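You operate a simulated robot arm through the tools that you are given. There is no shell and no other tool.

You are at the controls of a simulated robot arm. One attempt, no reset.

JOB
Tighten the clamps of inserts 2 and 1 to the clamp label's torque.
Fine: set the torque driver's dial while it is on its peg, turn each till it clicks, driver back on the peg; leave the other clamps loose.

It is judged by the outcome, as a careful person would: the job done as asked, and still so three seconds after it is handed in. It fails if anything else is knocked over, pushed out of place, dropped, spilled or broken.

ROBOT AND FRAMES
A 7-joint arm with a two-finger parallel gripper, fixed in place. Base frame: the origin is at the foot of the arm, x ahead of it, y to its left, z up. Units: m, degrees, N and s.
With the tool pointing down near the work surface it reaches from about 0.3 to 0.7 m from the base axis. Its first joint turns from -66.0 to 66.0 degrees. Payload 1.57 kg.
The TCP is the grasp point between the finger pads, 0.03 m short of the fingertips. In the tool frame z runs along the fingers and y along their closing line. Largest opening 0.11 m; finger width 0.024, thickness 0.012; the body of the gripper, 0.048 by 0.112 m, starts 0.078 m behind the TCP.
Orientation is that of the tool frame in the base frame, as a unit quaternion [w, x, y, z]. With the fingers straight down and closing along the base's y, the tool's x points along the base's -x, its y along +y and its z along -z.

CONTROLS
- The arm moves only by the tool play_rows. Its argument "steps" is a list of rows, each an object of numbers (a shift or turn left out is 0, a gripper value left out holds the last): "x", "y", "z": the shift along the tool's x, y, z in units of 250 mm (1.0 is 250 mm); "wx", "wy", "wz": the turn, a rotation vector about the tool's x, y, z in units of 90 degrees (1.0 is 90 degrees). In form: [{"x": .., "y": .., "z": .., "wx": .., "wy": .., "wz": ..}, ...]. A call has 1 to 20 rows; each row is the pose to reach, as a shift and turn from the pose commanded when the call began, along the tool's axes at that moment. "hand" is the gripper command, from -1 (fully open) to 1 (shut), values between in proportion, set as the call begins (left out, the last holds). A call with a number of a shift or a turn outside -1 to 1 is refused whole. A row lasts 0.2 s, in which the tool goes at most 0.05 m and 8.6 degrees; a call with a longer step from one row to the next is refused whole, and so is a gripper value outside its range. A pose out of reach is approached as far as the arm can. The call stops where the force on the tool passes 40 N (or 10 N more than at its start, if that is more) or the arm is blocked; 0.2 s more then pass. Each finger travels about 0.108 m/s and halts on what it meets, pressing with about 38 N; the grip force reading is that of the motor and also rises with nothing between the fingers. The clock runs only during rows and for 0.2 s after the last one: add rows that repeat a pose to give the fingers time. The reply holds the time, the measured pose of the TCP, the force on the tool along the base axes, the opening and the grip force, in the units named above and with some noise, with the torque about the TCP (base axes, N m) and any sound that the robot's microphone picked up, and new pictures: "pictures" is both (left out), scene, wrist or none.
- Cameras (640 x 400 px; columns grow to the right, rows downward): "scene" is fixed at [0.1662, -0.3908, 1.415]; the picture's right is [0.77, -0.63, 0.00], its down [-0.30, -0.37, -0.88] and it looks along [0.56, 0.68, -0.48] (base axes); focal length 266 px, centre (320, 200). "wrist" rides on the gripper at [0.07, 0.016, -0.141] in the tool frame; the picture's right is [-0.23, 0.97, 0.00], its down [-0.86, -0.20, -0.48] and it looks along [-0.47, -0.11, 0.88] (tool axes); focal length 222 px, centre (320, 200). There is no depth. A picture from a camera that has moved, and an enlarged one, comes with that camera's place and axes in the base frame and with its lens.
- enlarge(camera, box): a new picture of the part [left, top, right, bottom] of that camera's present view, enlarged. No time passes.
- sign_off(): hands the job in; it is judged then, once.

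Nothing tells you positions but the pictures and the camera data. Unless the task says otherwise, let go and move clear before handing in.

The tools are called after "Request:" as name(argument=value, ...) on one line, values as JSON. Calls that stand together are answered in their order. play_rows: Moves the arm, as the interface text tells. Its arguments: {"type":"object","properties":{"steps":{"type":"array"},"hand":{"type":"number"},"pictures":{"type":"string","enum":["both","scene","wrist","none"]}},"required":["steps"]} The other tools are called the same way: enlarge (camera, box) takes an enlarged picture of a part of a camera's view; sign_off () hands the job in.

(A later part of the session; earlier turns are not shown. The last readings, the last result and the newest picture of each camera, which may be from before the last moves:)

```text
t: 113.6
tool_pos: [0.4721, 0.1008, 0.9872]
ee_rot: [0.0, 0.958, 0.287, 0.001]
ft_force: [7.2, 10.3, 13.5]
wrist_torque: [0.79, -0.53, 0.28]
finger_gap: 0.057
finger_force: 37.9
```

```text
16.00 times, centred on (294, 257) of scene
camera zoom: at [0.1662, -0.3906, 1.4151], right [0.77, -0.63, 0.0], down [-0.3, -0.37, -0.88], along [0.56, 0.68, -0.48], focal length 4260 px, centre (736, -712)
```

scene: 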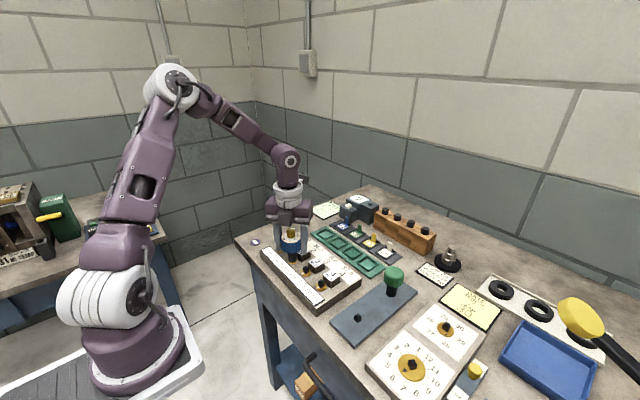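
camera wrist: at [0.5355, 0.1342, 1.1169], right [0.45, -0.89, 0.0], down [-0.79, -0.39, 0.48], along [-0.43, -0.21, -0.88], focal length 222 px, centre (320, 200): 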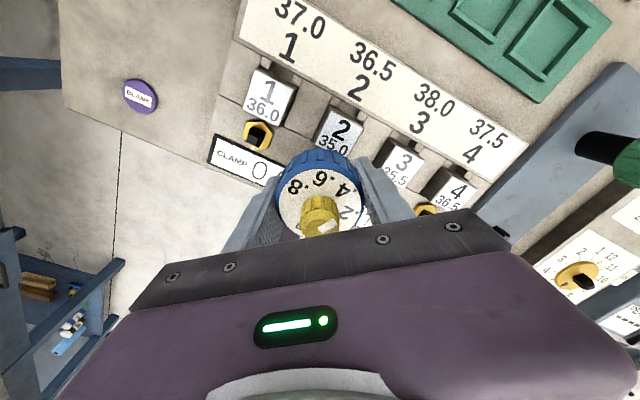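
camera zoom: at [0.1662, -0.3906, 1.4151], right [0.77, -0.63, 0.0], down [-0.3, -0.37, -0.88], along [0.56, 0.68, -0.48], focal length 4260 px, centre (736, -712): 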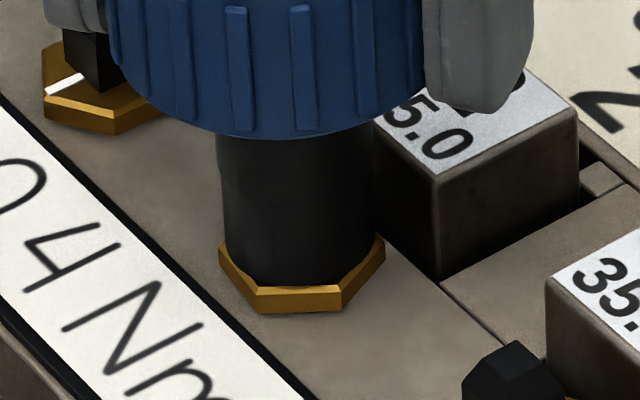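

I'll stop here and use the fixed peg post as a safe test stand: there I can feel the driver's click torque without affecting any clamp. First, relax and lift straight off, noting the post's angle.

Request:
play_rows(steps=[{"z": 0}, {"z": 0}, {"z": 0}, {"z": 0}, {"z": 0}, {"z": -0.02}, {"z": -0.05}, {"z": -0.09}, {"z": -0.13}, {"z": -0.18}, {"z": -0.24}, {"z": -0.3}, {"z": -0.36}, {"z": -0.36}], pictures="none")

Request:
enlarge(camera="wrist", box=[306, 122, 338, 142])

Request:
enlarge(camera="scene", box=[286, 252, 302, 262])

```text
t: 116.6
tool_pos: [0.4713, 0.1009, 1.0769]
ee_rot: [0.0, 0.958, 0.288, 0.0]
ft_force: [1.4, -0.3, -2.0]
wrist_torque: [-0.05, -0.04, -0.02]
finger_gap: 0.0566
finger_force: 38.3
```

```text
16.00 times, centred on (322, 132) of wrist
camera zoom: at [0.5383, 0.1274, 1.22], right [0.35, -0.94, 0.0], down [-0.82, -0.31, 0.48], along [-0.45, -0.17, -0.88], focal length 3554 px, centre (288, 1288)
```

zoom: 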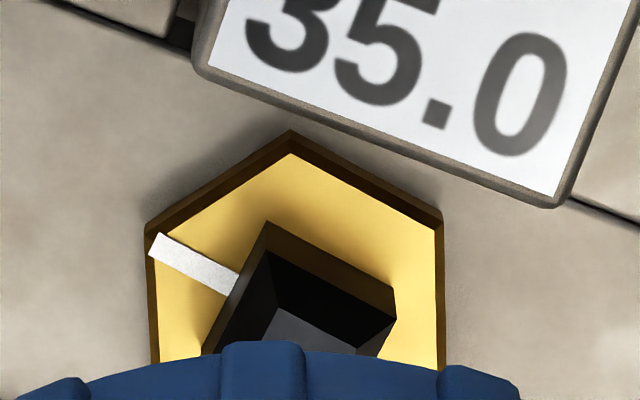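

```text
16.00 times, centred on (294, 257) of scene
camera zoom: at [0.1662, -0.3908, 1.415], right [0.77, -0.63, 0.0], down [-0.3, -0.37, -0.88], along [0.56, 0.68, -0.48], focal length 4260 px, centre (736, -712)
```

zoom: 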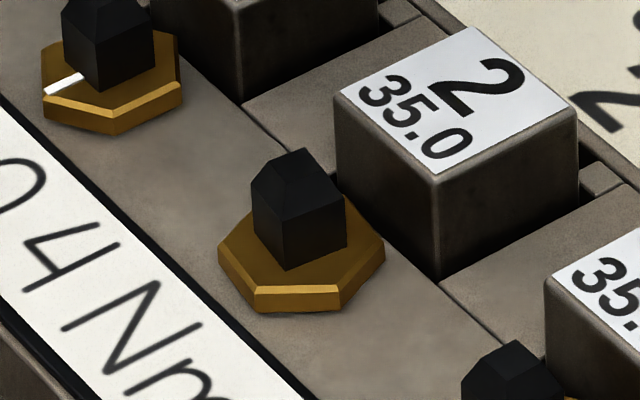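

Clamp 2's mark now sits about 97° clockwise, and the socket is aligned with it. I'll rotate the hand so the socket squares with the peg (yaw about −49.5°) and carry the driver back above the peg.

Request:
play_rows(steps=[{"wz": -0.09}, {"wz": -0.18}, {"wz": -0.27}, {"wz": -0.36}, {"wz": -0.45}, {"wz": -0.54}, {"wz": -0.63}, {"wz": -0.72}, {"wz": -0.81}, {"wz": -0.9}, {"wz": -0.99}, {"wz": -0.99}], pictures="none")

Request:
play_rows(steps=[{"wz": -0.088}, {"wz": -0.088}], pictures="none")

Request:
play_rows(steps=[{"x": -0.05, "y": -0.037}, {"x": -0.15, "y": -0.112}, {"x": -0.25, "y": -0.187}, {"x": -0.35, "y": -0.261}, {"x": -0.45, "y": -0.336}, {"x": -0.55, "y": -0.41}, {"x": -0.65, "y": -0.485}, {"x": -0.72, "y": -0.537, "z": 0.05}, {"x": -0.7586, "y": -0.5659, "z": 0.1024}, {"x": -0.7586, "y": -0.5659, "z": 0.1024}, {"x": -0.7586, "y": -0.5659, "z": 0.1024}], pictures="scene")

Request:
enlarge(camera="wrist", box=[306, 122, 338, 142])

Request:
enlarge(camera="wrist", box=[250, 100, 400, 220])

```text
t: 119.2
tool_pos: [0.4705, 0.1009, 1.0775]
ee_rot: [0.0, 0.479, 0.878, 0.0]
ft_force: [-0.3, 0.0, -1.3]
wrist_torque: [0.0, -0.02, -0.03]
finger_gap: 0.0565
finger_force: 37.6
```

```text
t: 119.8
tool_pos: [0.4702, 0.1015, 1.0775]
ee_rot: [0.0, 0.418, 0.909, 0.0]
ft_force: [-0.6, 0.3, -1.9]
wrist_torque: [-0.04, 0.0, 0.02]
finger_gap: 0.0567
finger_force: 38.1
```

```text
t: 122.2
tool_pos: [0.4875, -0.136, 1.051]
ee_rot: [0.0, 0.418, 0.908, 0.001]
ft_force: [1.0, -0.3, -1.6]
wrist_torque: [-0.02, 0.01, -0.03]
finger_gap: 0.0566
finger_force: 37.9
```

scene: 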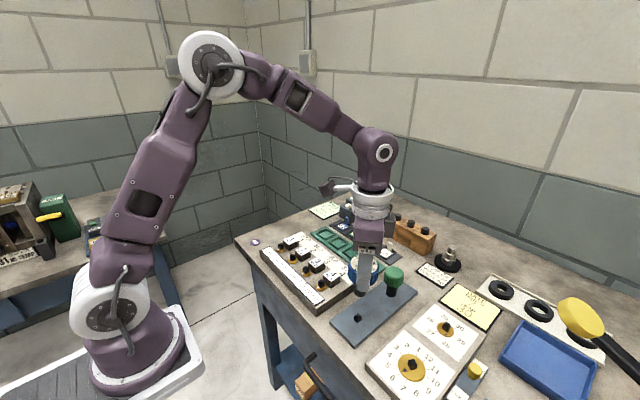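

```text
16.00 times, centred on (322, 132) of wrist
camera zoom: at [0.454, -0.0716, 1.1947], right [0.89, 0.46, 0.0], down [0.4, -0.78, 0.48], along [0.22, -0.42, -0.88], focal length 3554 px, centre (288, 1288)
```

zoom: 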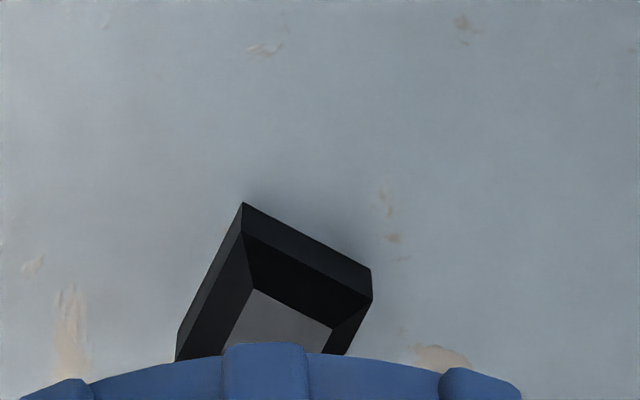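

```text
3.33 times, centred on (325, 160) of wrist
camera zoom: at [0.454, -0.0716, 1.1947], right [0.89, 0.46, 0.0], down [0.4, -0.78, 0.48], along [0.22, -0.42, -0.88], focal length 740 px, centre (303, 333)
```

zoom: 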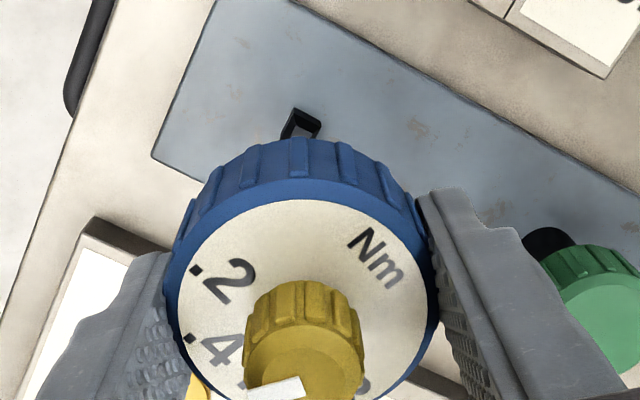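

The peg appears at the same angle as the clamp post did at lift-off, offset by about 2.5 mm. I'll correct that and lower onto the peg.

Request:
play_rows(steps=[{"x": 0.0083, "y": -0.006}, {"x": 0.0083, "y": -0.006, "z": 0.06}, {"x": 0.0083, "y": -0.006, "z": 0.12}, {"x": 0.0083, "y": -0.006, "z": 0.18}, {"x": 0.0083, "y": -0.006, "z": 0.24}, {"x": 0.0083, "y": -0.006, "z": 0.27}, {"x": 0.0083, "y": -0.006, "z": 0.285}, {"x": 0.0083, "y": -0.006, "z": 0.3}, {"x": 0.0083, "y": -0.006, "z": 0.315}, {"x": 0.0083, "y": -0.006, "z": 0.33}, {"x": 0.0083, "y": -0.006, "z": 0.345}, {"x": 0.0083, "y": -0.006, "z": 0.355}, {"x": 0.0083, "y": -0.006, "z": 0.355}], pictures="none")

Request:
enlarge(camera="scene", box=[325, 250, 405, 335])

```text
t: 125.0
tool_pos: [0.4843, -0.1344, 0.9626]
ee_rot: [0.001, 0.42, 0.908, 0.0]
ft_force: [5.8, -14.4, 29.7]
wrist_torque: [-0.52, -0.12, 0.04]
finger_gap: 0.0569
finger_force: 37.9
```

```text
4.71 times, centred on (365, 292) of scene
camera zoom: at [0.1659, -0.3911, 1.415], right [0.77, -0.63, 0.0], down [-0.3, -0.37, -0.88], along [0.56, 0.68, -0.48], focal length 1253 px, centre (108, -235)
```

zoom: 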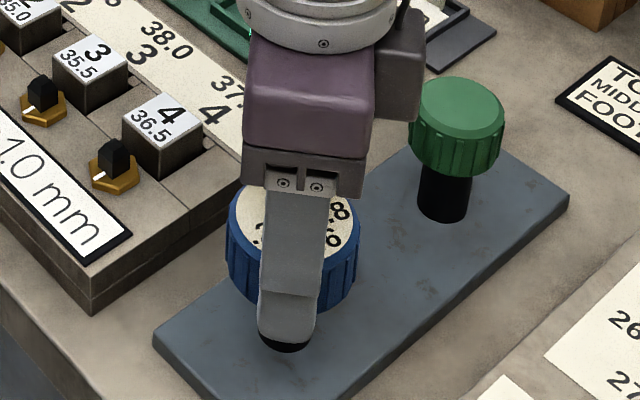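

It seated on the peg (z ≈ 0.962), pressing somewhat hard and sideways. I'll relieve that, then turn the handle clockwise on the fixed peg as a test of the click torque.

Request:
play_rows(steps=[{"x": -0.003, "y": -0.001, "z": -0.002}, {"x": -0.006, "y": -0.002, "z": -0.003}, {"x": -0.006, "y": -0.002, "z": -0.003}], pictures="none")

Request:
play_rows(steps=[{"wz": 0.06}, {"wz": 0.12}, {"wz": 0.18}, {"wz": 0.24}, {"wz": 0.3}, {"wz": 0.36}, {"wz": 0.42}], pictures="none")

Request:
enlarge(camera="scene", box=[325, 250, 405, 335])

```text
t: 125.8
tool_pos: [0.4835, -0.1337, 0.9627]
ee_rot: [-0.002, 0.419, 0.908, 0.001]
ft_force: [7.2, 1.1, 2.2]
wrist_torque: [0.15, -0.45, 0.05]
finger_gap: 0.0564
finger_force: 37.7
```

```text
t: 127.4
tool_pos: [0.4852, -0.1353, 0.9637]
ee_rot: [-0.001, 0.691, 0.723, 0.001]
ft_force: [7.0, 14.9, -9.7]
wrist_torque: [1.22, -0.34, 0.31]
finger_gap: 0.0569
finger_force: 37.9
```

```text
4.71 times, centred on (365, 292) of scene
camera zoom: at [0.1665, -0.3905, 1.4151], right [0.77, -0.63, 0.0], down [-0.3, -0.37, -0.88], along [0.56, 0.68, -0.48], focal length 1253 px, centre (108, -235)
```

zoom: 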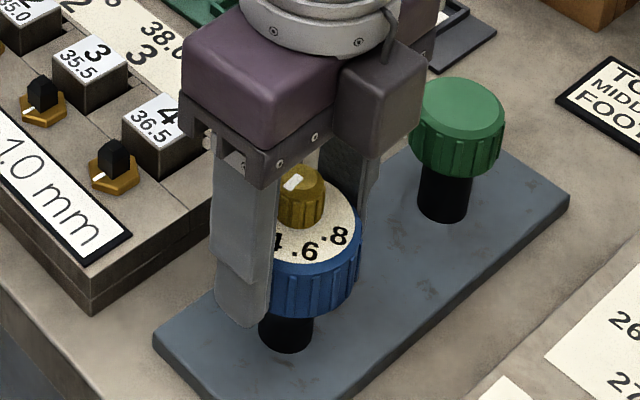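

On the fixed peg the handle also slips at the same level with no click, so I need to learn whether that slip torque follows the dial. I'll release, rise to the knob and check the dial from above.

Request:
play_rows(steps=[{"z": 0}, {"z": 0}, {"y": 0.005, "z": -0.04}, {"x": -0.0016, "y": 0.01, "z": -0.1}, {"x": -0.0016, "y": 0.01, "z": -0.16}, {"x": -0.0016, "y": 0.01, "z": -0.19}, {"x": -0.0016, "y": 0.01, "z": -0.19}], hand=-0.45, pictures="none")

Request:
enlarge(camera="wrist", box=[270, 120, 370, 220])

Request:
enlarge(camera="scene", box=[335, 265, 395, 325])

```text
t: 129.0
tool_pos: [0.4871, -0.1354, 1.0122]
ee_rot: [0.0, 0.69, 0.724, 0.0]
ft_force: [0.3, 0.5, 0.3]
wrist_torque: [0.0, 0.02, 0.02]
finger_gap: 0.08
finger_force: 0.1
```

```text
4.00 times, centred on (320, 170) of wrist
camera zoom: at [0.5002, -0.0644, 1.1546], right [0.98, -0.18, 0.0], down [-0.16, -0.86, 0.48], along [-0.09, -0.47, -0.88], focal length 888 px, centre (320, 320)
```

zoom: 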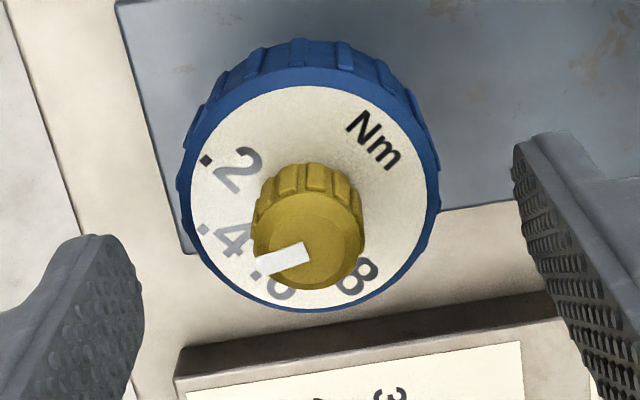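

```text
6.67 times, centred on (365, 295) of scene
camera zoom: at [0.1662, -0.3908, 1.415], right [0.77, -0.63, 0.0], down [-0.3, -0.37, -0.88], along [0.56, 0.68, -0.48], focal length 1775 px, centre (20, -433)
```

zoom: 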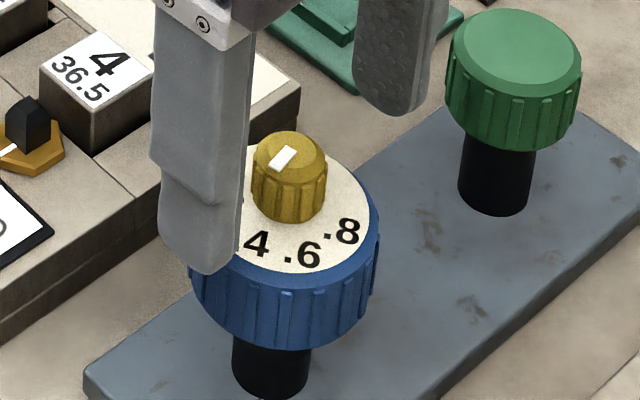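

The pointer still reads about .4. As an experiment on the peg only, I'll turn the dial down to .2 and see whether the driver then clicks or slips at a lower torque.

Request:
play_rows(steps=[{"z": 0.012}, {"z": 0.025}, {"z": 0.025}], hand=0.2, pictures="none")

Request:
play_rows(steps=[{"z": 0}, {"z": 0}, {"z": 0}], hand=1, pictures="none")

Request:
play_rows(steps=[{"wz": 0.07}, {"wz": 0.14}, {"wz": 0.21}, {"wz": 0.28}, {"wz": 0.35}, {"wz": 0.42}, {"wz": 0.47}, {"wz": 0.47}], pictures="none")

Request:
play_rows(steps=[{"z": 0}, {"z": 0}, {"z": -0.03}, {"z": -0.03}], hand=-0.45, pictures="none")

Request:
enlarge(camera="wrist", box=[270, 120, 370, 220])

Request:
enlarge(camera="scene", box=[335, 265, 395, 325])

```text
t: 129.8
tool_pos: [0.4878, -0.1359, 1.0051]
ee_rot: [0.0, 0.69, 0.724, 0.0]
ft_force: [0.1, 0.2, -0.3]
wrist_torque: [-0.01, 0.03, -0.02]
finger_gap: 0.0441
finger_force: 0.1
```

```text
t: 130.6
tool_pos: [0.4873, -0.1373, 1.0057]
ee_rot: [0.0, 0.691, 0.723, -0.001]
ft_force: [-2.7, -0.8, 1.0]
wrist_torque: [-0.05, 0.34, 0.0]
finger_gap: 0.0199
finger_force: 33.5
```

```text
t: 132.4
tool_pos: [0.4869, -0.1365, 1.0053]
ee_rot: [0.0, 0.905, 0.425, -0.001]
ft_force: [-9.5, 0.7, 16.1]
wrist_torque: [-0.05, 0.87, 0.06]
finger_gap: 0.0202
finger_force: 33.9
```

```text
t: 133.4
tool_pos: [0.487, -0.1362, 1.0126]
ee_rot: [0.0, 0.905, 0.426, 0.0]
ft_force: [-0.7, -0.8, 0.1]
wrist_torque: [0.01, 0.0, -0.04]
finger_gap: 0.0799
finger_force: 0.0
```

```text
4.00 times, centred on (320, 170) of wrist
camera zoom: at [0.5445, -0.0916, 1.1555], right [0.61, -0.8, 0.0], down [-0.7, -0.53, 0.48], along [-0.38, -0.29, -0.88], focal length 888 px, centre (320, 320)
```

zoom: 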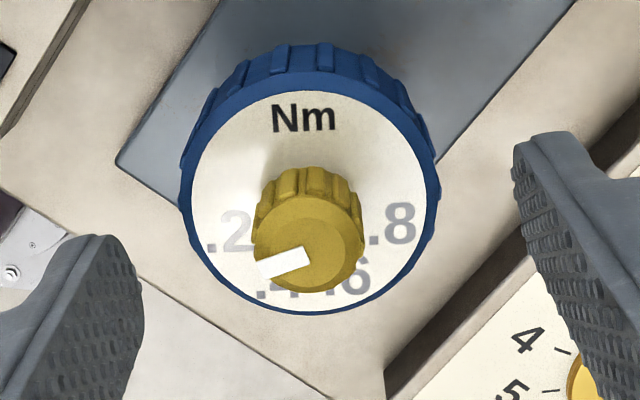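

```text
6.67 times, centred on (365, 295) of scene
camera zoom: at [0.1662, -0.3908, 1.415], right [0.77, -0.63, 0.0], down [-0.3, -0.37, -0.88], along [0.56, 0.68, -0.48], focal length 1775 px, centre (20, -433)
```

zoom: 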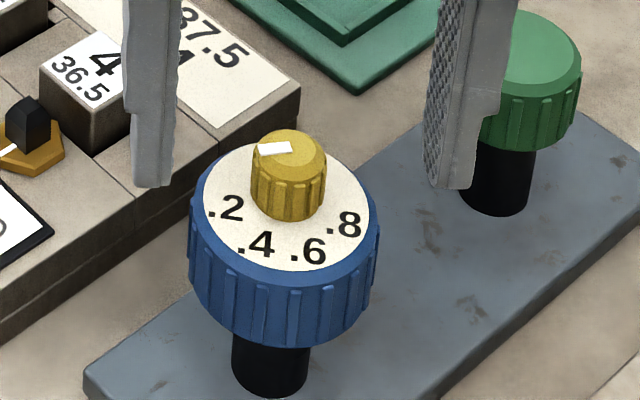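

The dial now reads .2. I'll swing the open hand back, drop to the handle, grip, and turn clockwise on the peg to see what happens.

Request:
play_rows(steps=[{"wz": -0.09}, {"wz": -0.18}, {"wz": -0.27}, {"wz": -0.36}, {"wz": -0.45}, {"wz": -0.54}, {"wz": -0.63}, {"wz": -0.72}, {"wz": -0.81}, {"wz": -0.9}, {"wz": -0.9, "z": 0.05}, {"wz": -0.9, "z": 0.1}, {"wz": -0.9, "z": 0.15}, {"wz": -0.9, "z": 0.2}, {"wz": -0.9, "z": 0.2}], pictures="none")

Request:
play_rows(steps=[{"z": 0}, {"z": 0}, {"z": 0}], hand=1, pictures="none")

Request:
play_rows(steps=[{"wz": 0.06}, {"wz": 0.12}, {"wz": 0.18}, {"wz": 0.24}, {"wz": 0.3}, {"wz": 0.36}, {"wz": 0.42}], pictures="none")

Request:
enlarge(camera="scene", box=[325, 250, 405, 335])

```text
t: 136.6
tool_pos: [0.4864, -0.1356, 0.9613]
ee_rot: [0.0, 0.411, 0.911, 0.0]
ft_force: [0.1, -0.4, -0.2]
wrist_torque: [-0.01, 0.0, -0.01]
finger_gap: 0.0799
finger_force: 0.0
```

```text
t: 137.4
tool_pos: [0.4857, -0.1364, 0.9617]
ee_rot: [0.0, 0.412, 0.911, 0.0]
ft_force: [0.1, 0.0, 1.1]
wrist_torque: [-0.03, 0.02, -0.01]
finger_gap: 0.0573
finger_force: 38.1
```

```text
t: 139.0
tool_pos: [0.4855, -0.1367, 0.9626]
ee_rot: [-0.002, 0.685, 0.729, -0.001]
ft_force: [-19.1, -10.2, -10.1]
wrist_torque: [-0.64, 1.07, 0.22]
finger_gap: 0.0573
finger_force: 38.3
```

```text
4.71 times, centred on (365, 292) of scene
camera zoom: at [0.1659, -0.3911, 1.415], right [0.77, -0.63, 0.0], down [-0.3, -0.37, -0.88], along [0.56, 0.68, -0.48], focal length 1253 px, centre (108, -235)
```

zoom: 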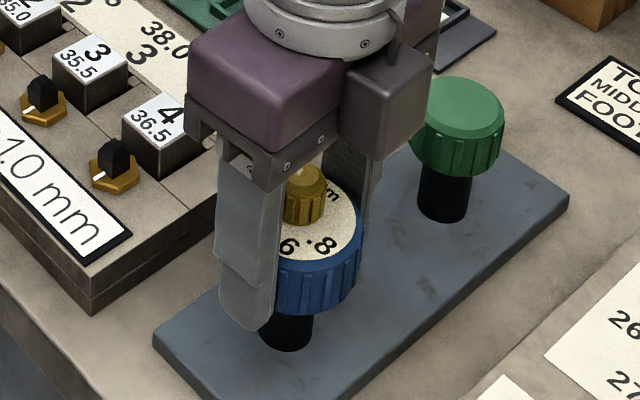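

Request:
play_rows(steps=[{"x": -0.0036, "y": -0.0063}, {"x": -0.0036, "y": -0.0063, "wz": 0.05}, {"x": -0.0036, "y": -0.0063, "wz": 0.1}, {"x": -0.0036, "y": -0.0063, "wz": 0.15}, {"x": -0.0036, "y": -0.0063, "wz": 0.2}, {"x": -0.0036, "y": -0.0063, "wz": 0.25}], pictures="none")

Request:
play_rows(steps=[{"wz": 0.05}, {"wz": 0.1}, {"wz": 0.15}, {"wz": 0.2}, {"wz": 0.25}], pictures="none")

Request:
play_rows(steps=[{"z": 0}, {"z": 0}, {"z": 0}, {"z": 0}], pictures="none")

```text
t: 140.4
tool_pos: [0.4845, -0.1373, 0.9614]
ee_rot: [-0.001, 0.814, 0.581, -0.001]
ft_force: [-15.4, 0.0, -12.2]
wrist_torque: [-0.1, 0.95, 0.2]
finger_gap: 0.0572
finger_force: 37.7
```

```text
t: 141.6
tool_pos: [0.4847, -0.1367, 0.9634]
ee_rot: [-0.001, 0.912, 0.41, 0.0]
ft_force: [-19.6, 4.4, 1.1]
wrist_torque: [0.18, 1.23, 0.2]
finger_gap: 0.0576
finger_force: 38.6
```

```text
t: 142.6
tool_pos: [0.4845, -0.1362, 0.9627]
ee_rot: [-0.001, 0.912, 0.411, 0.0]
ft_force: [-17.3, 3.5, 3.7]
wrist_torque: [0.15, 1.15, 0.12]
finger_gap: 0.0571
finger_force: 37.7
```

At .2 the slip torque is clearly lower, so the clutch follows the dial, yet no click in this direction. I'll try turning counter-clockwise on the peg (harmless here) to see if the click lies in that direction.

Request:
play_rows(steps=[{"wz": -0.06}, {"wz": -0.12}, {"wz": -0.18}, {"wz": -0.24}, {"wz": -0.3}, {"wz": -0.36}, {"wz": -0.42}, {"wz": -0.48}], pictures="none")

Request:
play_rows(steps=[{"wz": -0.06}, {"wz": -0.12}, {"wz": -0.18}, {"wz": -0.24}, {"wz": -0.3}, {"wz": -0.36}, {"wz": -0.42}, {"wz": -0.48}], pictures="none")

```text
t: 144.4
tool_pos: [0.4858, -0.1368, 0.9617]
ee_rot: [0.001, 0.695, 0.719, 0.001]
ft_force: [-9.6, 9.1, 10.2]
wrist_torque: [0.65, 0.58, -0.14]
finger_gap: 0.0574
finger_force: 37.9
```

```text
t: 146.2
tool_pos: [0.4861, -0.1365, 0.9622]
ee_rot: [0.001, 0.381, 0.925, 0.001]
ft_force: [3.0, 11.3, -0.9]
wrist_torque: [0.68, -0.21, -0.17]
finger_gap: 0.057
finger_force: 37.5
```

The clutch slips symmetrically at the dial's value and doesn't click on the peg. All the dials here count up counter-clockwise, so perhaps the clamps tighten that way too. First I'll set the dial back to .4: release, rise, grip the knob, and turn it CCW about 43°.

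Request:
play_rows(steps=[{"z": 0}, {"z": 0}, {"y": 0.008, "z": -0.05}, {"y": 0.008, "z": -0.1}, {"y": 0.008, "z": -0.15}, {"y": 0.008, "z": -0.175}, {"y": 0.008, "z": -0.175}], hand=-0.45, pictures="none")

Request:
play_rows(steps=[{"z": 0}, {"z": 0}, {"z": 0}, {"z": 0}], hand=1, pictures="none")

Request:
play_rows(steps=[{"wz": -0.07}, {"wz": -0.14}, {"wz": -0.21}, {"wz": -0.28}, {"wz": -0.35}, {"wz": -0.42}, {"wz": -0.48}, {"wz": -0.48}], pictures="none")

Request:
play_rows(steps=[{"z": 0}, {"z": 0}, {"z": -0.05}, {"z": -0.1}, {"z": -0.1}], hand=-0.45, pictures="none")

Request:
enlarge(camera="wrist", box=[284, 110, 356, 182])

Request:
enlarge(camera="scene", box=[340, 275, 380, 305])

```text
t: 147.8
tool_pos: [0.4879, -0.1357, 1.0054]
ee_rot: [0.001, 0.383, 0.924, 0.0]
ft_force: [1.1, -0.8, -0.2]
wrist_torque: [0.01, -0.02, 0.01]
finger_gap: 0.0799
finger_force: 0.1
```

```text
t: 148.8
tool_pos: [0.4878, -0.1349, 1.0047]
ee_rot: [0.0, 0.382, 0.924, 0.001]
ft_force: [-2.0, -0.9, 1.3]
wrist_torque: [-0.16, 0.13, -0.02]
finger_gap: 0.0196
finger_force: 33.7
```

```text
t: 150.6
tool_pos: [0.488, -0.1359, 1.0082]
ee_rot: [0.0, 0.014, 1.0, 0.0]
ft_force: [-0.4, 0.5, -0.1]
wrist_torque: [0.05, -0.04, 0.01]
finger_gap: 0.0201
finger_force: 33.5
```

```text
t: 151.8
tool_pos: [0.4866, -0.1367, 1.0316]
ee_rot: [0.0, 0.016, 1.0, 0.001]
ft_force: [0.3, 0.1, 0.7]
wrist_torque: [-0.02, -0.01, 0.01]
finger_gap: 0.0799
finger_force: 0.0
```

```text
5.56 times, centred on (320, 146) of wrist
camera zoom: at [0.4182, -0.1164, 1.1748], right [0.26, 0.97, 0.0], down [0.85, -0.23, 0.48], along [0.46, -0.12, -0.88], focal length 1234 px, centre (320, 500)
```

zoom: 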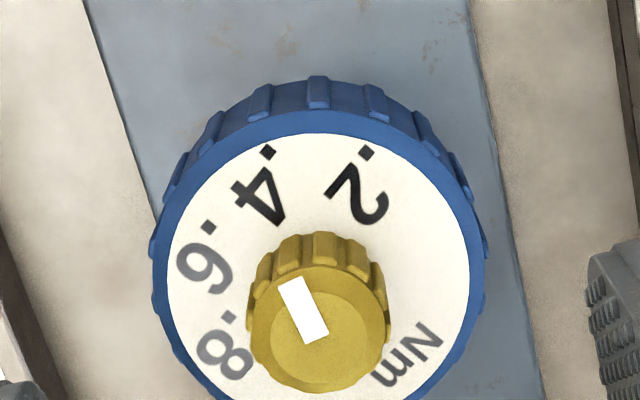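

```text
13.33 times, centred on (360, 290) of scene
camera zoom: at [0.1662, -0.3908, 1.415], right [0.77, -0.63, 0.0], down [-0.3, -0.37, -0.88], along [0.56, 0.68, -0.48], focal length 3550 px, centre (-213, -1000)
```

zoom: 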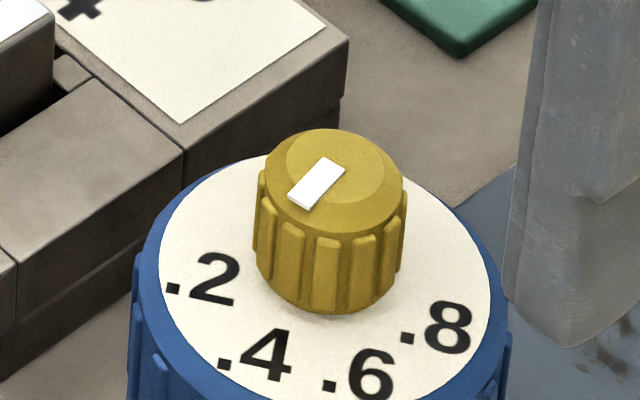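

Pointer is about 3° short of .4 (≈.386). I'll nudge the knob another 3° CCW.

Request:
play_rows(steps=[{"z": 0.03}, {"z": 0.06}, {"z": 0.09}, {"z": 0.103}, {"z": 0.103}], hand=0.1, pictures="none")

Request:
play_rows(steps=[{"z": 0}, {"z": 0}, {"z": 0}], hand=1, pictures="none")

Request:
play_rows(steps=[{"wz": -0.02}, {"wz": -0.037}, {"wz": -0.037}], pictures="none")

Request:
play_rows(steps=[{"z": 0}, {"z": 0}, {"z": -0.05}, {"z": -0.1}, {"z": -0.1}], hand=-0.45, pictures="none")

Request:
enlarge(camera="wrist", box=[284, 110, 356, 182])

Request:
enlarge(camera="scene", box=[340, 275, 380, 305])

```text
t: 153.0
tool_pos: [0.4865, -0.1346, 1.0056]
ee_rot: [0.0, 0.015, 1.0, 0.001]
ft_force: [1.2, 0.0, 0.1]
wrist_torque: [0.02, -0.02, -0.02]
finger_gap: 0.0495
finger_force: 0.0
```

```text
t: 153.8
tool_pos: [0.4876, -0.136, 1.0057]
ee_rot: [0.0, 0.016, 1.0, -0.001]
ft_force: [-0.3, -0.5, -0.5]
wrist_torque: [-0.02, -0.02, 0.02]
finger_gap: 0.0197
finger_force: 33.6
```

```text
t: 154.6
tool_pos: [0.4868, -0.1362, 1.0053]
ee_rot: [0.0, -0.013, 1.0, 0.0]
ft_force: [0.3, -0.3, -0.8]
wrist_torque: [0.01, -0.05, 0.0]
finger_gap: 0.0198
finger_force: 33.3
```

```text
t: 155.8
tool_pos: [0.4844, -0.1355, 1.0305]
ee_rot: [0.0, -0.014, 1.0, 0.0]
ft_force: [-1.5, -1.1, 0.5]
wrist_torque: [0.0, -0.03, 0.01]
finger_gap: 0.0799
finger_force: 0.0
```

```text
5.56 times, centred on (320, 146) of wrist
camera zoom: at [0.4167, -0.1198, 1.1741], right [0.2, 0.98, 0.0], down [0.86, -0.18, 0.48], along [0.47, -0.1, -0.88], focal length 1234 px, centre (320, 500)
```

zoom: 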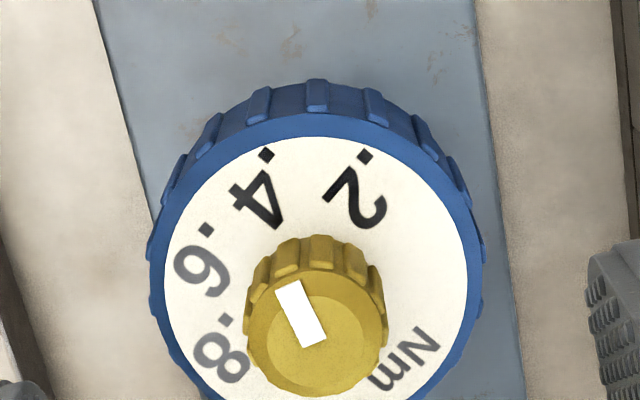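

```text
13.33 times, centred on (360, 290) of scene
camera zoom: at [0.1662, -0.3908, 1.415], right [0.77, -0.63, 0.0], down [-0.3, -0.37, -0.88], along [0.56, 0.68, -0.48], focal length 3550 px, centre (-213, -1000)
```

zoom: 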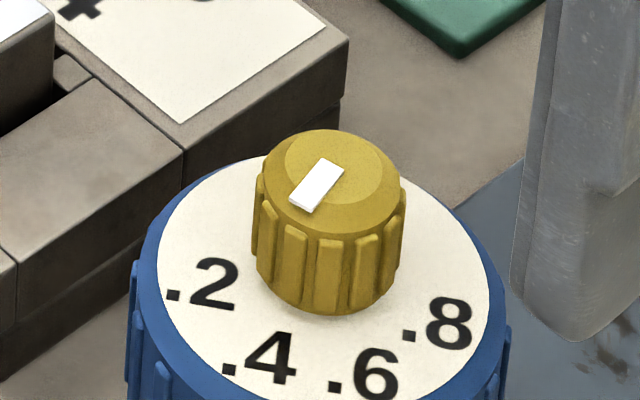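

The handle crept along a little, so the pointer is still about 3.4° short (≈.385). I'll nudge the knob 5.5° more.

Request:
play_rows(steps=[{"z": 0.03}, {"z": 0.06}, {"z": 0.09}, {"z": 0.103}, {"z": 0.103}], hand=0.1, pictures="none")

Request:
play_rows(steps=[{"z": 0}, {"z": 0}, {"z": 0}], hand=1, pictures="none")

Request:
play_rows(steps=[{"wz": -0.062}, {"wz": -0.062}], pictures="none")

Request:
play_rows(steps=[{"z": 0}, {"z": 0}, {"z": -0.05}, {"z": -0.1}, {"z": -0.1}], hand=-0.45, pictures="none")

Request:
enlarge(camera="wrist", box=[284, 110, 356, 182])

Request:
enlarge(camera="scene", box=[340, 275, 380, 305])

```text
t: 157.0
tool_pos: [0.4885, -0.1335, 1.0046]
ee_rot: [0.0, -0.014, 1.0, 0.0]
ft_force: [0.7, 0.6, -0.2]
wrist_torque: [0.02, -0.02, 0.02]
finger_gap: 0.0493
finger_force: 0.2
```

```text
t: 157.8
tool_pos: [0.488, -0.1358, 1.0045]
ee_rot: [0.0, -0.014, 1.0, 0.0]
ft_force: [-0.6, -2.1, -0.1]
wrist_torque: [-0.03, -0.01, -0.01]
finger_gap: 0.0198
finger_force: 33.5
```

```text
t: 158.4
tool_pos: [0.4883, -0.1355, 1.0041]
ee_rot: [0.0, -0.063, 0.998, 0.0]
ft_force: [2.8, 3.1, -0.2]
wrist_torque: [0.35, -0.26, 0.02]
finger_gap: 0.0198
finger_force: 33.6
```

```text
t: 159.6
tool_pos: [0.4875, -0.1358, 1.0315]
ee_rot: [0.0, -0.061, 0.998, 0.0]
ft_force: [0.1, -0.7, -0.5]
wrist_torque: [0.04, 0.0, -0.01]
finger_gap: 0.0796
finger_force: 0.2
```

```text
5.56 times, centred on (320, 146) of wrist
camera zoom: at [0.4163, -0.1273, 1.1725], right [0.11, 0.99, 0.0], down [0.87, -0.09, 0.48], along [0.48, -0.05, -0.88], focal length 1234 px, centre (320, 500)
```

zoom: 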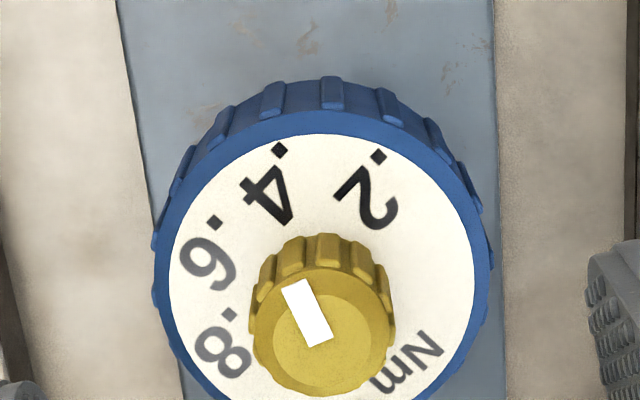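

```text
13.33 times, centred on (360, 290) of scene
camera zoom: at [0.1662, -0.3908, 1.415], right [0.77, -0.63, 0.0], down [-0.3, -0.37, -0.88], along [0.56, 0.68, -0.48], focal length 3550 px, centre (-213, -1000)
```

zoom: 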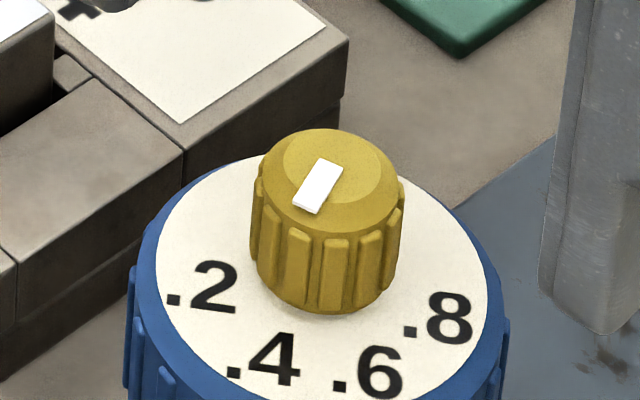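

The dial is now at .40. Next I'll grip the handle at a yaw that leaves room for a counter-clockwise turn (about −60°), and take the driver to clamp 1.

Request:
play_rows(steps=[{"wz": 0.09}, {"wz": 0.18}, {"wz": 0.27}, {"wz": 0.36}, {"wz": 0.45}, {"wz": 0.54}, {"wz": 0.63}, {"wz": 0.72}, {"wz": 0.745}, {"wz": 0.745, "z": 0.07}, {"wz": 0.745, "z": 0.14}, {"wz": 0.745, "z": 0.21}, {"wz": 0.745, "z": 0.28}, {"wz": 0.745, "z": 0.28}], pictures="none")

Request:
play_rows(steps=[{"z": 0}, {"z": 0}, {"z": 0}], hand=1, pictures="none")

Request:
play_rows(steps=[{"z": -0.02}, {"z": -0.05}, {"z": -0.09}, {"z": -0.14}, {"z": -0.2}, {"z": -0.26}, {"z": -0.32}, {"z": -0.36}, {"z": -0.36}], pictures="none")

Request:
enlarge(camera="wrist", box=[306, 122, 338, 142])

Request:
enlarge(camera="scene", box=[315, 220, 415, 340])

```text
t: 162.6
tool_pos: [0.4867, -0.1375, 0.9588]
ee_rot: [0.001, 0.5, 0.866, -0.001]
ft_force: [-0.3, -0.2, -0.1]
wrist_torque: [0.01, -0.01, -0.05]
finger_gap: 0.0801
finger_force: 0.1
```

```text
t: 163.4
tool_pos: [0.4854, -0.1379, 0.9585]
ee_rot: [-0.001, 0.501, 0.866, 0.001]
ft_force: [-3.7, -2.0, -0.6]
wrist_torque: [-0.08, 0.25, -0.03]
finger_gap: 0.0569
finger_force: 37.6
```

```text
t: 165.4
tool_pos: [0.486, -0.1369, 1.0501]
ee_rot: [0.0, 0.501, 0.866, 0.001]
ft_force: [0.0, 0.3, -1.8]
wrist_torque: [0.0, 0.01, -0.02]
finger_gap: 0.0568
finger_force: 37.9
```

```text
16.00 times, centred on (322, 132) of wrist
camera zoom: at [0.4656, -0.0671, 1.1929], right [0.96, 0.29, 0.0], down [0.26, -0.84, 0.48], along [0.14, -0.46, -0.88], focal length 3554 px, centre (288, 1288)
```

zoom: 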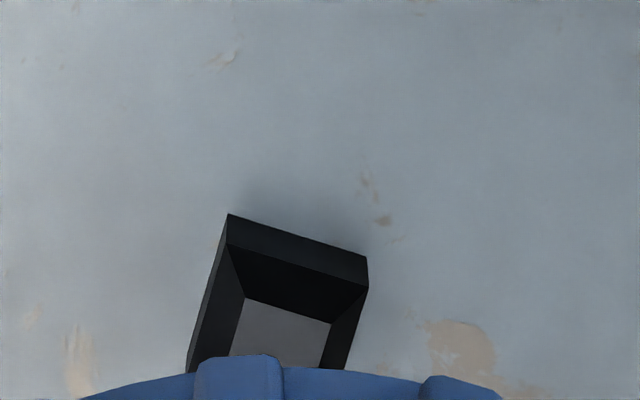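

```text
3.33 times, centred on (365, 280) of scene
camera zoom: at [0.1662, -0.3908, 1.415], right [0.77, -0.63, 0.0], down [-0.3, -0.37, -0.88], along [0.56, 0.68, -0.48], focal length 888 px, centre (170, -67)
```

zoom: 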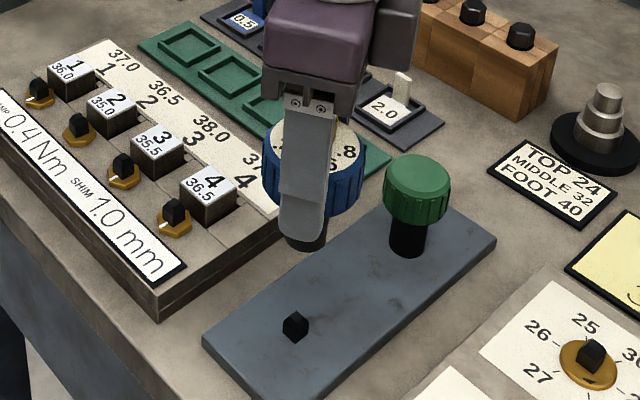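

Reference view of the peg is taken at this yaw. Now I'll carry the driver over to clamp 1 at the same yaw.

Request:
play_rows(steps=[{"z": -0.06}, {"z": -0.1024}, {"x": 0.08, "y": 0.041, "z": -0.1024}, {"x": 0.2, "y": 0.102, "z": -0.1024}, {"x": 0.34, "y": 0.173, "z": -0.1024}, {"x": 0.48, "y": 0.245, "z": -0.1024}, {"x": 0.62, "y": 0.316, "z": -0.1024}, {"x": 0.76, "y": 0.387, "z": -0.1024}, {"x": 0.9, "y": 0.459, "z": -0.1024}, {"x": 0.96, "y": 0.489, "z": -0.1024}, {"x": 0.96, "y": 0.489, "z": -0.1024}], pictures="none")

Request:
play_rows(steps=[{"x": 0.055, "y": 0.028}, {"x": 0.109, "y": 0.056}, {"x": 0.109, "y": 0.056}, {"x": 0.109, "y": 0.056}], pictures="scene")

Request:
enlarge(camera="wrist", box=[306, 122, 338, 142])

Request:
enlarge(camera="wrist", box=[250, 100, 400, 220])

```text
t: 167.8
tool_pos: [0.4746, 0.1328, 1.0736]
ee_rot: [0.0, 0.501, 0.866, 0.0]
ft_force: [-0.8, 0.1, -2.1]
wrist_torque: [-0.01, -0.05, 0.0]
finger_gap: 0.0571
finger_force: 38.0
```

```text
t: 168.8
tool_pos: [0.4719, 0.1626, 1.0751]
ee_rot: [0.0, 0.499, 0.866, 0.0]
ft_force: [-0.1, -0.2, -2.7]
wrist_torque: [0.0, -0.01, 0.04]
finger_gap: 0.0568
finger_force: 37.5
```

scene: 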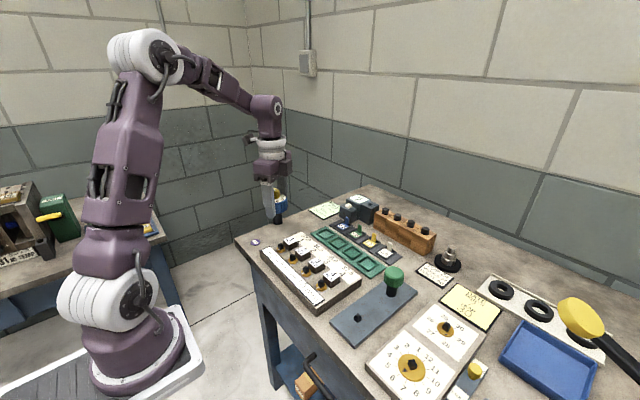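

```text
16.00 times, centred on (322, 132) of wrist
camera zoom: at [0.451, 0.233, 1.2174], right [0.96, 0.29, 0.0], down [0.26, -0.84, 0.48], along [0.14, -0.46, -0.88], focal length 3554 px, centre (288, 1288)
```

zoom: 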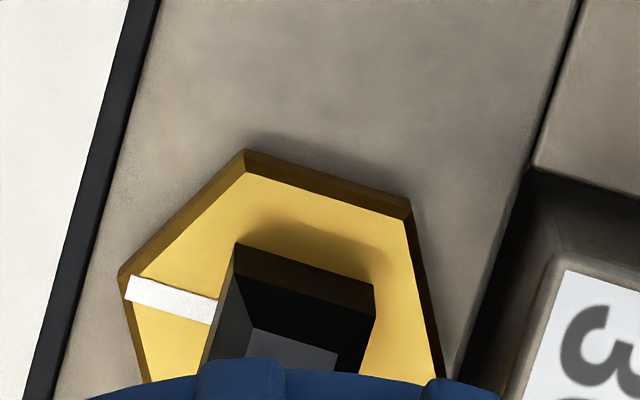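

```text
3.33 times, centred on (325, 160) of wrist
camera zoom: at [0.451, 0.233, 1.2174], right [0.96, 0.29, 0.0], down [0.26, -0.84, 0.48], along [0.14, -0.46, -0.88], focal length 740 px, centre (303, 333)
```

zoom: 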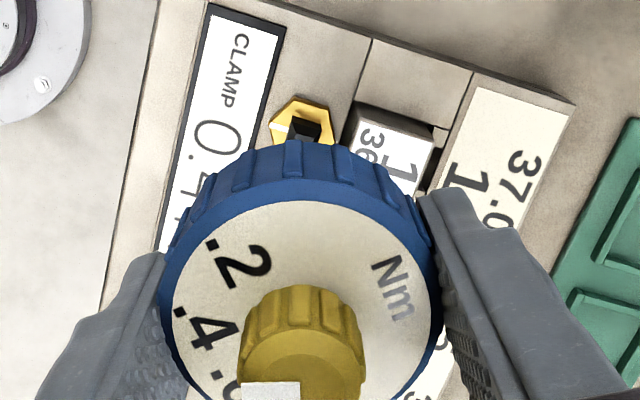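

Clamp 1's post is off by about 7 px right and 30 px down from the reference. I'll shift ~2.6 mm to correct, then lower and seat slowly.

Request:
play_rows(steps=[{"x": -0.0103}, {"x": -0.0103, "z": 0.06}, {"x": -0.0103, "z": 0.12}, {"x": -0.0103, "z": 0.18}, {"x": -0.0103, "z": 0.24}, {"x": -0.0103, "z": 0.265}, {"x": -0.0103, "z": 0.28}, {"x": -0.0103, "z": 0.295}, {"x": -0.0103, "z": 0.31}, {"x": -0.0103, "z": 0.32}, {"x": -0.0103, "z": 0.33}, {"x": -0.0103, "z": 0.34}, {"x": -0.0103, "z": 0.35}, {"x": -0.0103, "z": 0.355}, {"x": -0.0103, "z": 0.355}], pictures="none")

Request:
enlarge(camera="scene", box=[250, 205, 310, 265])

```text
t: 172.0
tool_pos: [0.4721, 0.1621, 0.9862]
ee_rot: [0.001, 0.499, 0.867, 0.0]
ft_force: [0.2, 0.6, -2.1]
wrist_torque: [0.04, -0.03, -0.01]
finger_gap: 0.0568
finger_force: 38.1
```

```text
6.67 times, centred on (280, 235) of scene
camera zoom: at [0.1662, -0.3908, 1.415], right [0.77, -0.63, 0.0], down [-0.3, -0.37, -0.88], along [0.56, 0.68, -0.48], focal length 1775 px, centre (587, -33)
```

zoom: 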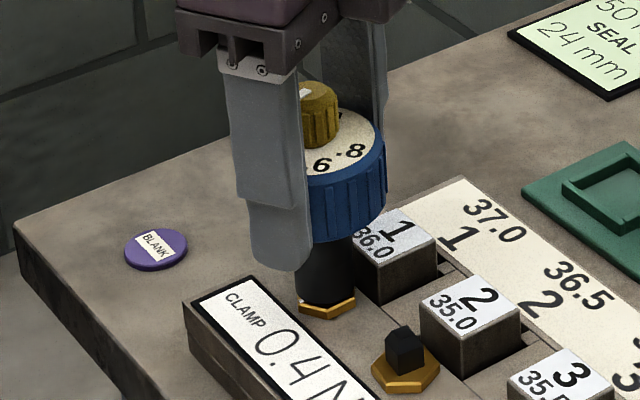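

Seated on clamp 1 with no side load at all. Now I'll turn counter-clockwise to test that direction on this still-loose clamp.

Request:
play_rows(steps=[{"wz": -0.05}, {"wz": -0.1}, {"wz": -0.15}, {"wz": -0.2}, {"wz": -0.25}, {"wz": -0.3}], pictures="none")

Request:
enlarge(camera="scene", box=[272, 245, 288, 255])

Request:
play_rows(steps=[{"wz": -0.05}, {"wz": -0.1}, {"wz": -0.15}, {"wz": -0.2}, {"wz": -0.25}, {"wz": -0.3}], pictures="none")

Request:
enlarge(camera="scene", box=[272, 245, 288, 255])

```text
t: 173.4
tool_pos: [0.4727, 0.162, 0.9857]
ee_rot: [0.0, 0.283, 0.959, 0.0]
ft_force: [-0.9, 2.8, -0.5]
wrist_torque: [0.11, -0.1, -0.29]
finger_gap: 0.0566
finger_force: 38.1
```

```text
16.00 times, centred on (280, 250) of scene
camera zoom: at [0.1662, -0.3907, 1.4151], right [0.77, -0.63, 0.0], down [-0.3, -0.37, -0.88], along [0.56, 0.68, -0.48], focal length 4260 px, centre (960, -600)
```

zoom: 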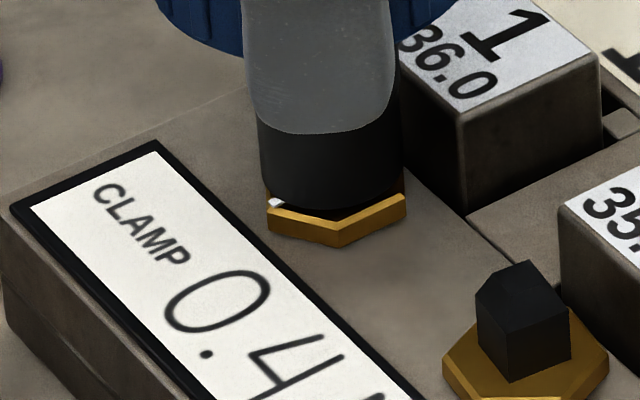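

```text
t: 174.8
tool_pos: [0.4728, 0.1629, 0.9863]
ee_rot: [0.001, 0.051, 0.999, 0.001]
ft_force: [9.2, 10.8, -10.0]
wrist_torque: [0.63, -0.61, -0.38]
finger_gap: 0.0569
finger_force: 38.0
```

```text
16.00 times, centred on (280, 250) of scene
camera zoom: at [0.1666, -0.3905, 1.4151], right [0.77, -0.63, 0.0], down [-0.3, -0.37, -0.88], along [0.56, 0.68, -0.48], focal length 4260 px, centre (960, -600)
```

zoom: 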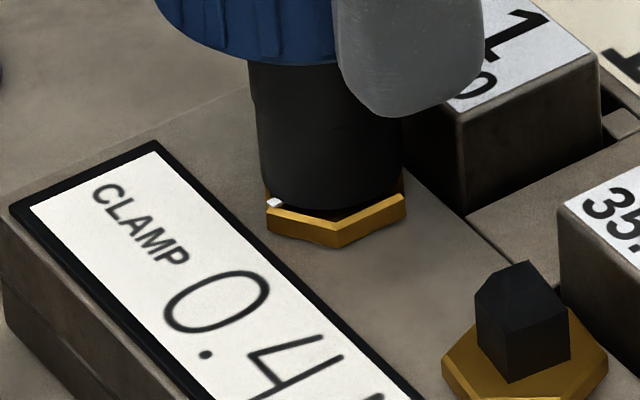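

CCW is a hard stop (0.38 Nm without the hex moving), so clockwise is the tightening direction after all. With this clean, load-free seating I'll now turn clockwise at full speed in one go.

Request:
play_rows(steps=[{"wz": 0.095}, {"wz": 0.19}, {"wz": 0.285}, {"wz": 0.38}, {"wz": 0.475}, {"wz": 0.57}, {"wz": 0.665}, {"wz": 0.76}, {"wz": 0.855}, {"wz": 0.95}], pictures="none")

Request:
enlarge(camera="scene", box=[272, 245, 288, 255])

Request:
play_rows(steps=[{"wz": 0.095}, {"wz": 0.19}, {"wz": 0.285}, {"wz": 0.38}, {"wz": 0.475}], pictures="none")

Request:
enlarge(camera="scene", box=[272, 245, 288, 255])

```text
t: 177.0
tool_pos: [0.4726, 0.1615, 0.9863]
ee_rot: [-0.001, 0.717, 0.698, -0.002]
ft_force: [-9.5, -2.3, -0.5]
wrist_torque: [-0.04, 0.5, 0.31]
finger_gap: 0.057
finger_force: 38.1
```

```text
16.00 times, centred on (280, 250) of scene
camera zoom: at [0.166, -0.3909, 1.415], right [0.77, -0.63, 0.0], down [-0.3, -0.37, -0.88], along [0.56, 0.68, -0.48], focal length 4260 px, centre (960, -600)
```

zoom: 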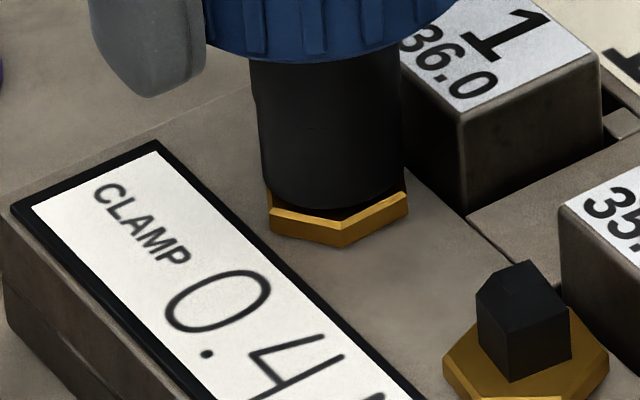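

```text
t: 178.2
tool_pos: [0.4703, 0.1618, 0.987]
ee_rot: [0.0, 0.921, 0.389, -0.003]
ft_force: [-18.6, 0.4, -7.4]
wrist_torque: [-0.07, 1.13, 0.29]
finger_gap: 0.0568
finger_force: 37.3
```

```text
16.00 times, centred on (280, 250) of scene
camera zoom: at [0.1658, -0.3908, 1.4151], right [0.77, -0.63, 0.0], down [-0.3, -0.37, -0.88], along [0.56, 0.68, -0.48], focal length 4260 px, centre (960, -600)
```

zoom: 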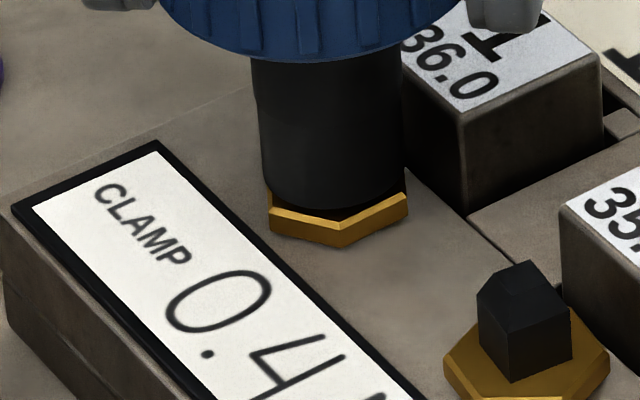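

Same result on clamp 1: it ran up to about 57° and then the clutch slips at ~0.3 Nm with no sound. Let me look closely at the fixture to compare the tightened clamps with the loose ones.

Request:
enlarge(camera="scene", box=[270, 230, 350, 300])

Request:
enlarge(camera="wrist", box=[330, 60, 640, 250])

```text
5.71 times, centred on (310, 265) of scene
camera zoom: at [0.1658, -0.3908, 1.4151], right [0.77, -0.63, 0.0], down [-0.3, -0.37, -0.88], along [0.56, 0.68, -0.48], focal length 1522 px, centre (377, -171)
```

zoom: 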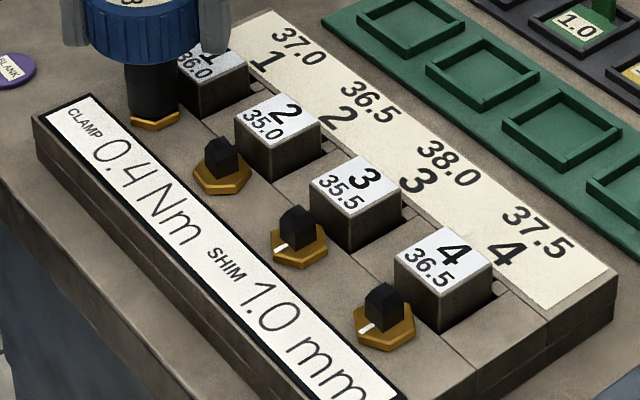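

```text
2.06 times, centred on (485, 155) of wrist
camera zoom: at [0.5318, 0.2013, 1.1291], right [0.54, -0.84, 0.0], down [-0.74, -0.47, 0.48], along [-0.41, -0.26, -0.88], focal length 459 px, centre (-21, 293)
```

zoom: 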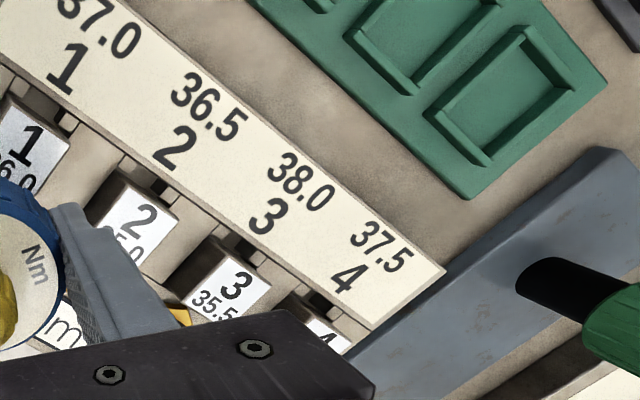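

Nothing looks different between them. One thing I notice: on clamp 1 the shank wasn't pressed fully down onto the hex. I'll press it to full contact first and turn clockwise again at a good speed.

Request:
play_rows(steps=[{"z": 0.003}, {"z": 0.006}, {"z": 0.009}, {"z": 0.009}], pictures="none")

Request:
enlarge(camera="scene", box=[272, 245, 288, 255])

```text
t: 179.2
tool_pos: [0.4723, 0.161, 0.9849]
ee_rot: [0.0, 0.921, 0.389, 0.0]
ft_force: [-13.8, 4.6, 8.9]
wrist_torque: [0.32, 0.85, 0.13]
finger_gap: 0.0571
finger_force: 37.4
```

```text
16.00 times, centred on (280, 250) of scene
camera zoom: at [0.1657, -0.3907, 1.4151], right [0.77, -0.63, 0.0], down [-0.3, -0.37, -0.88], along [0.56, 0.68, -0.48], focal length 4260 px, centre (960, -600)
```

zoom: 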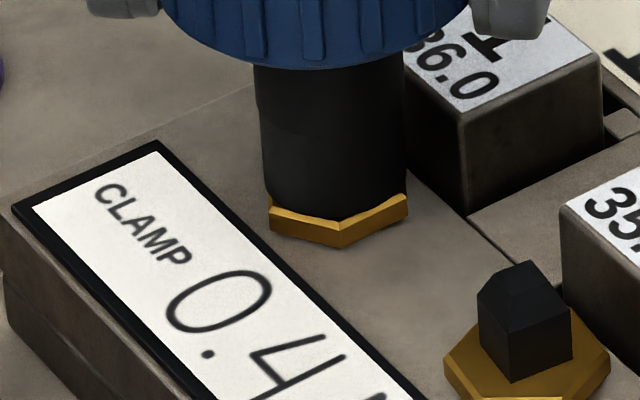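

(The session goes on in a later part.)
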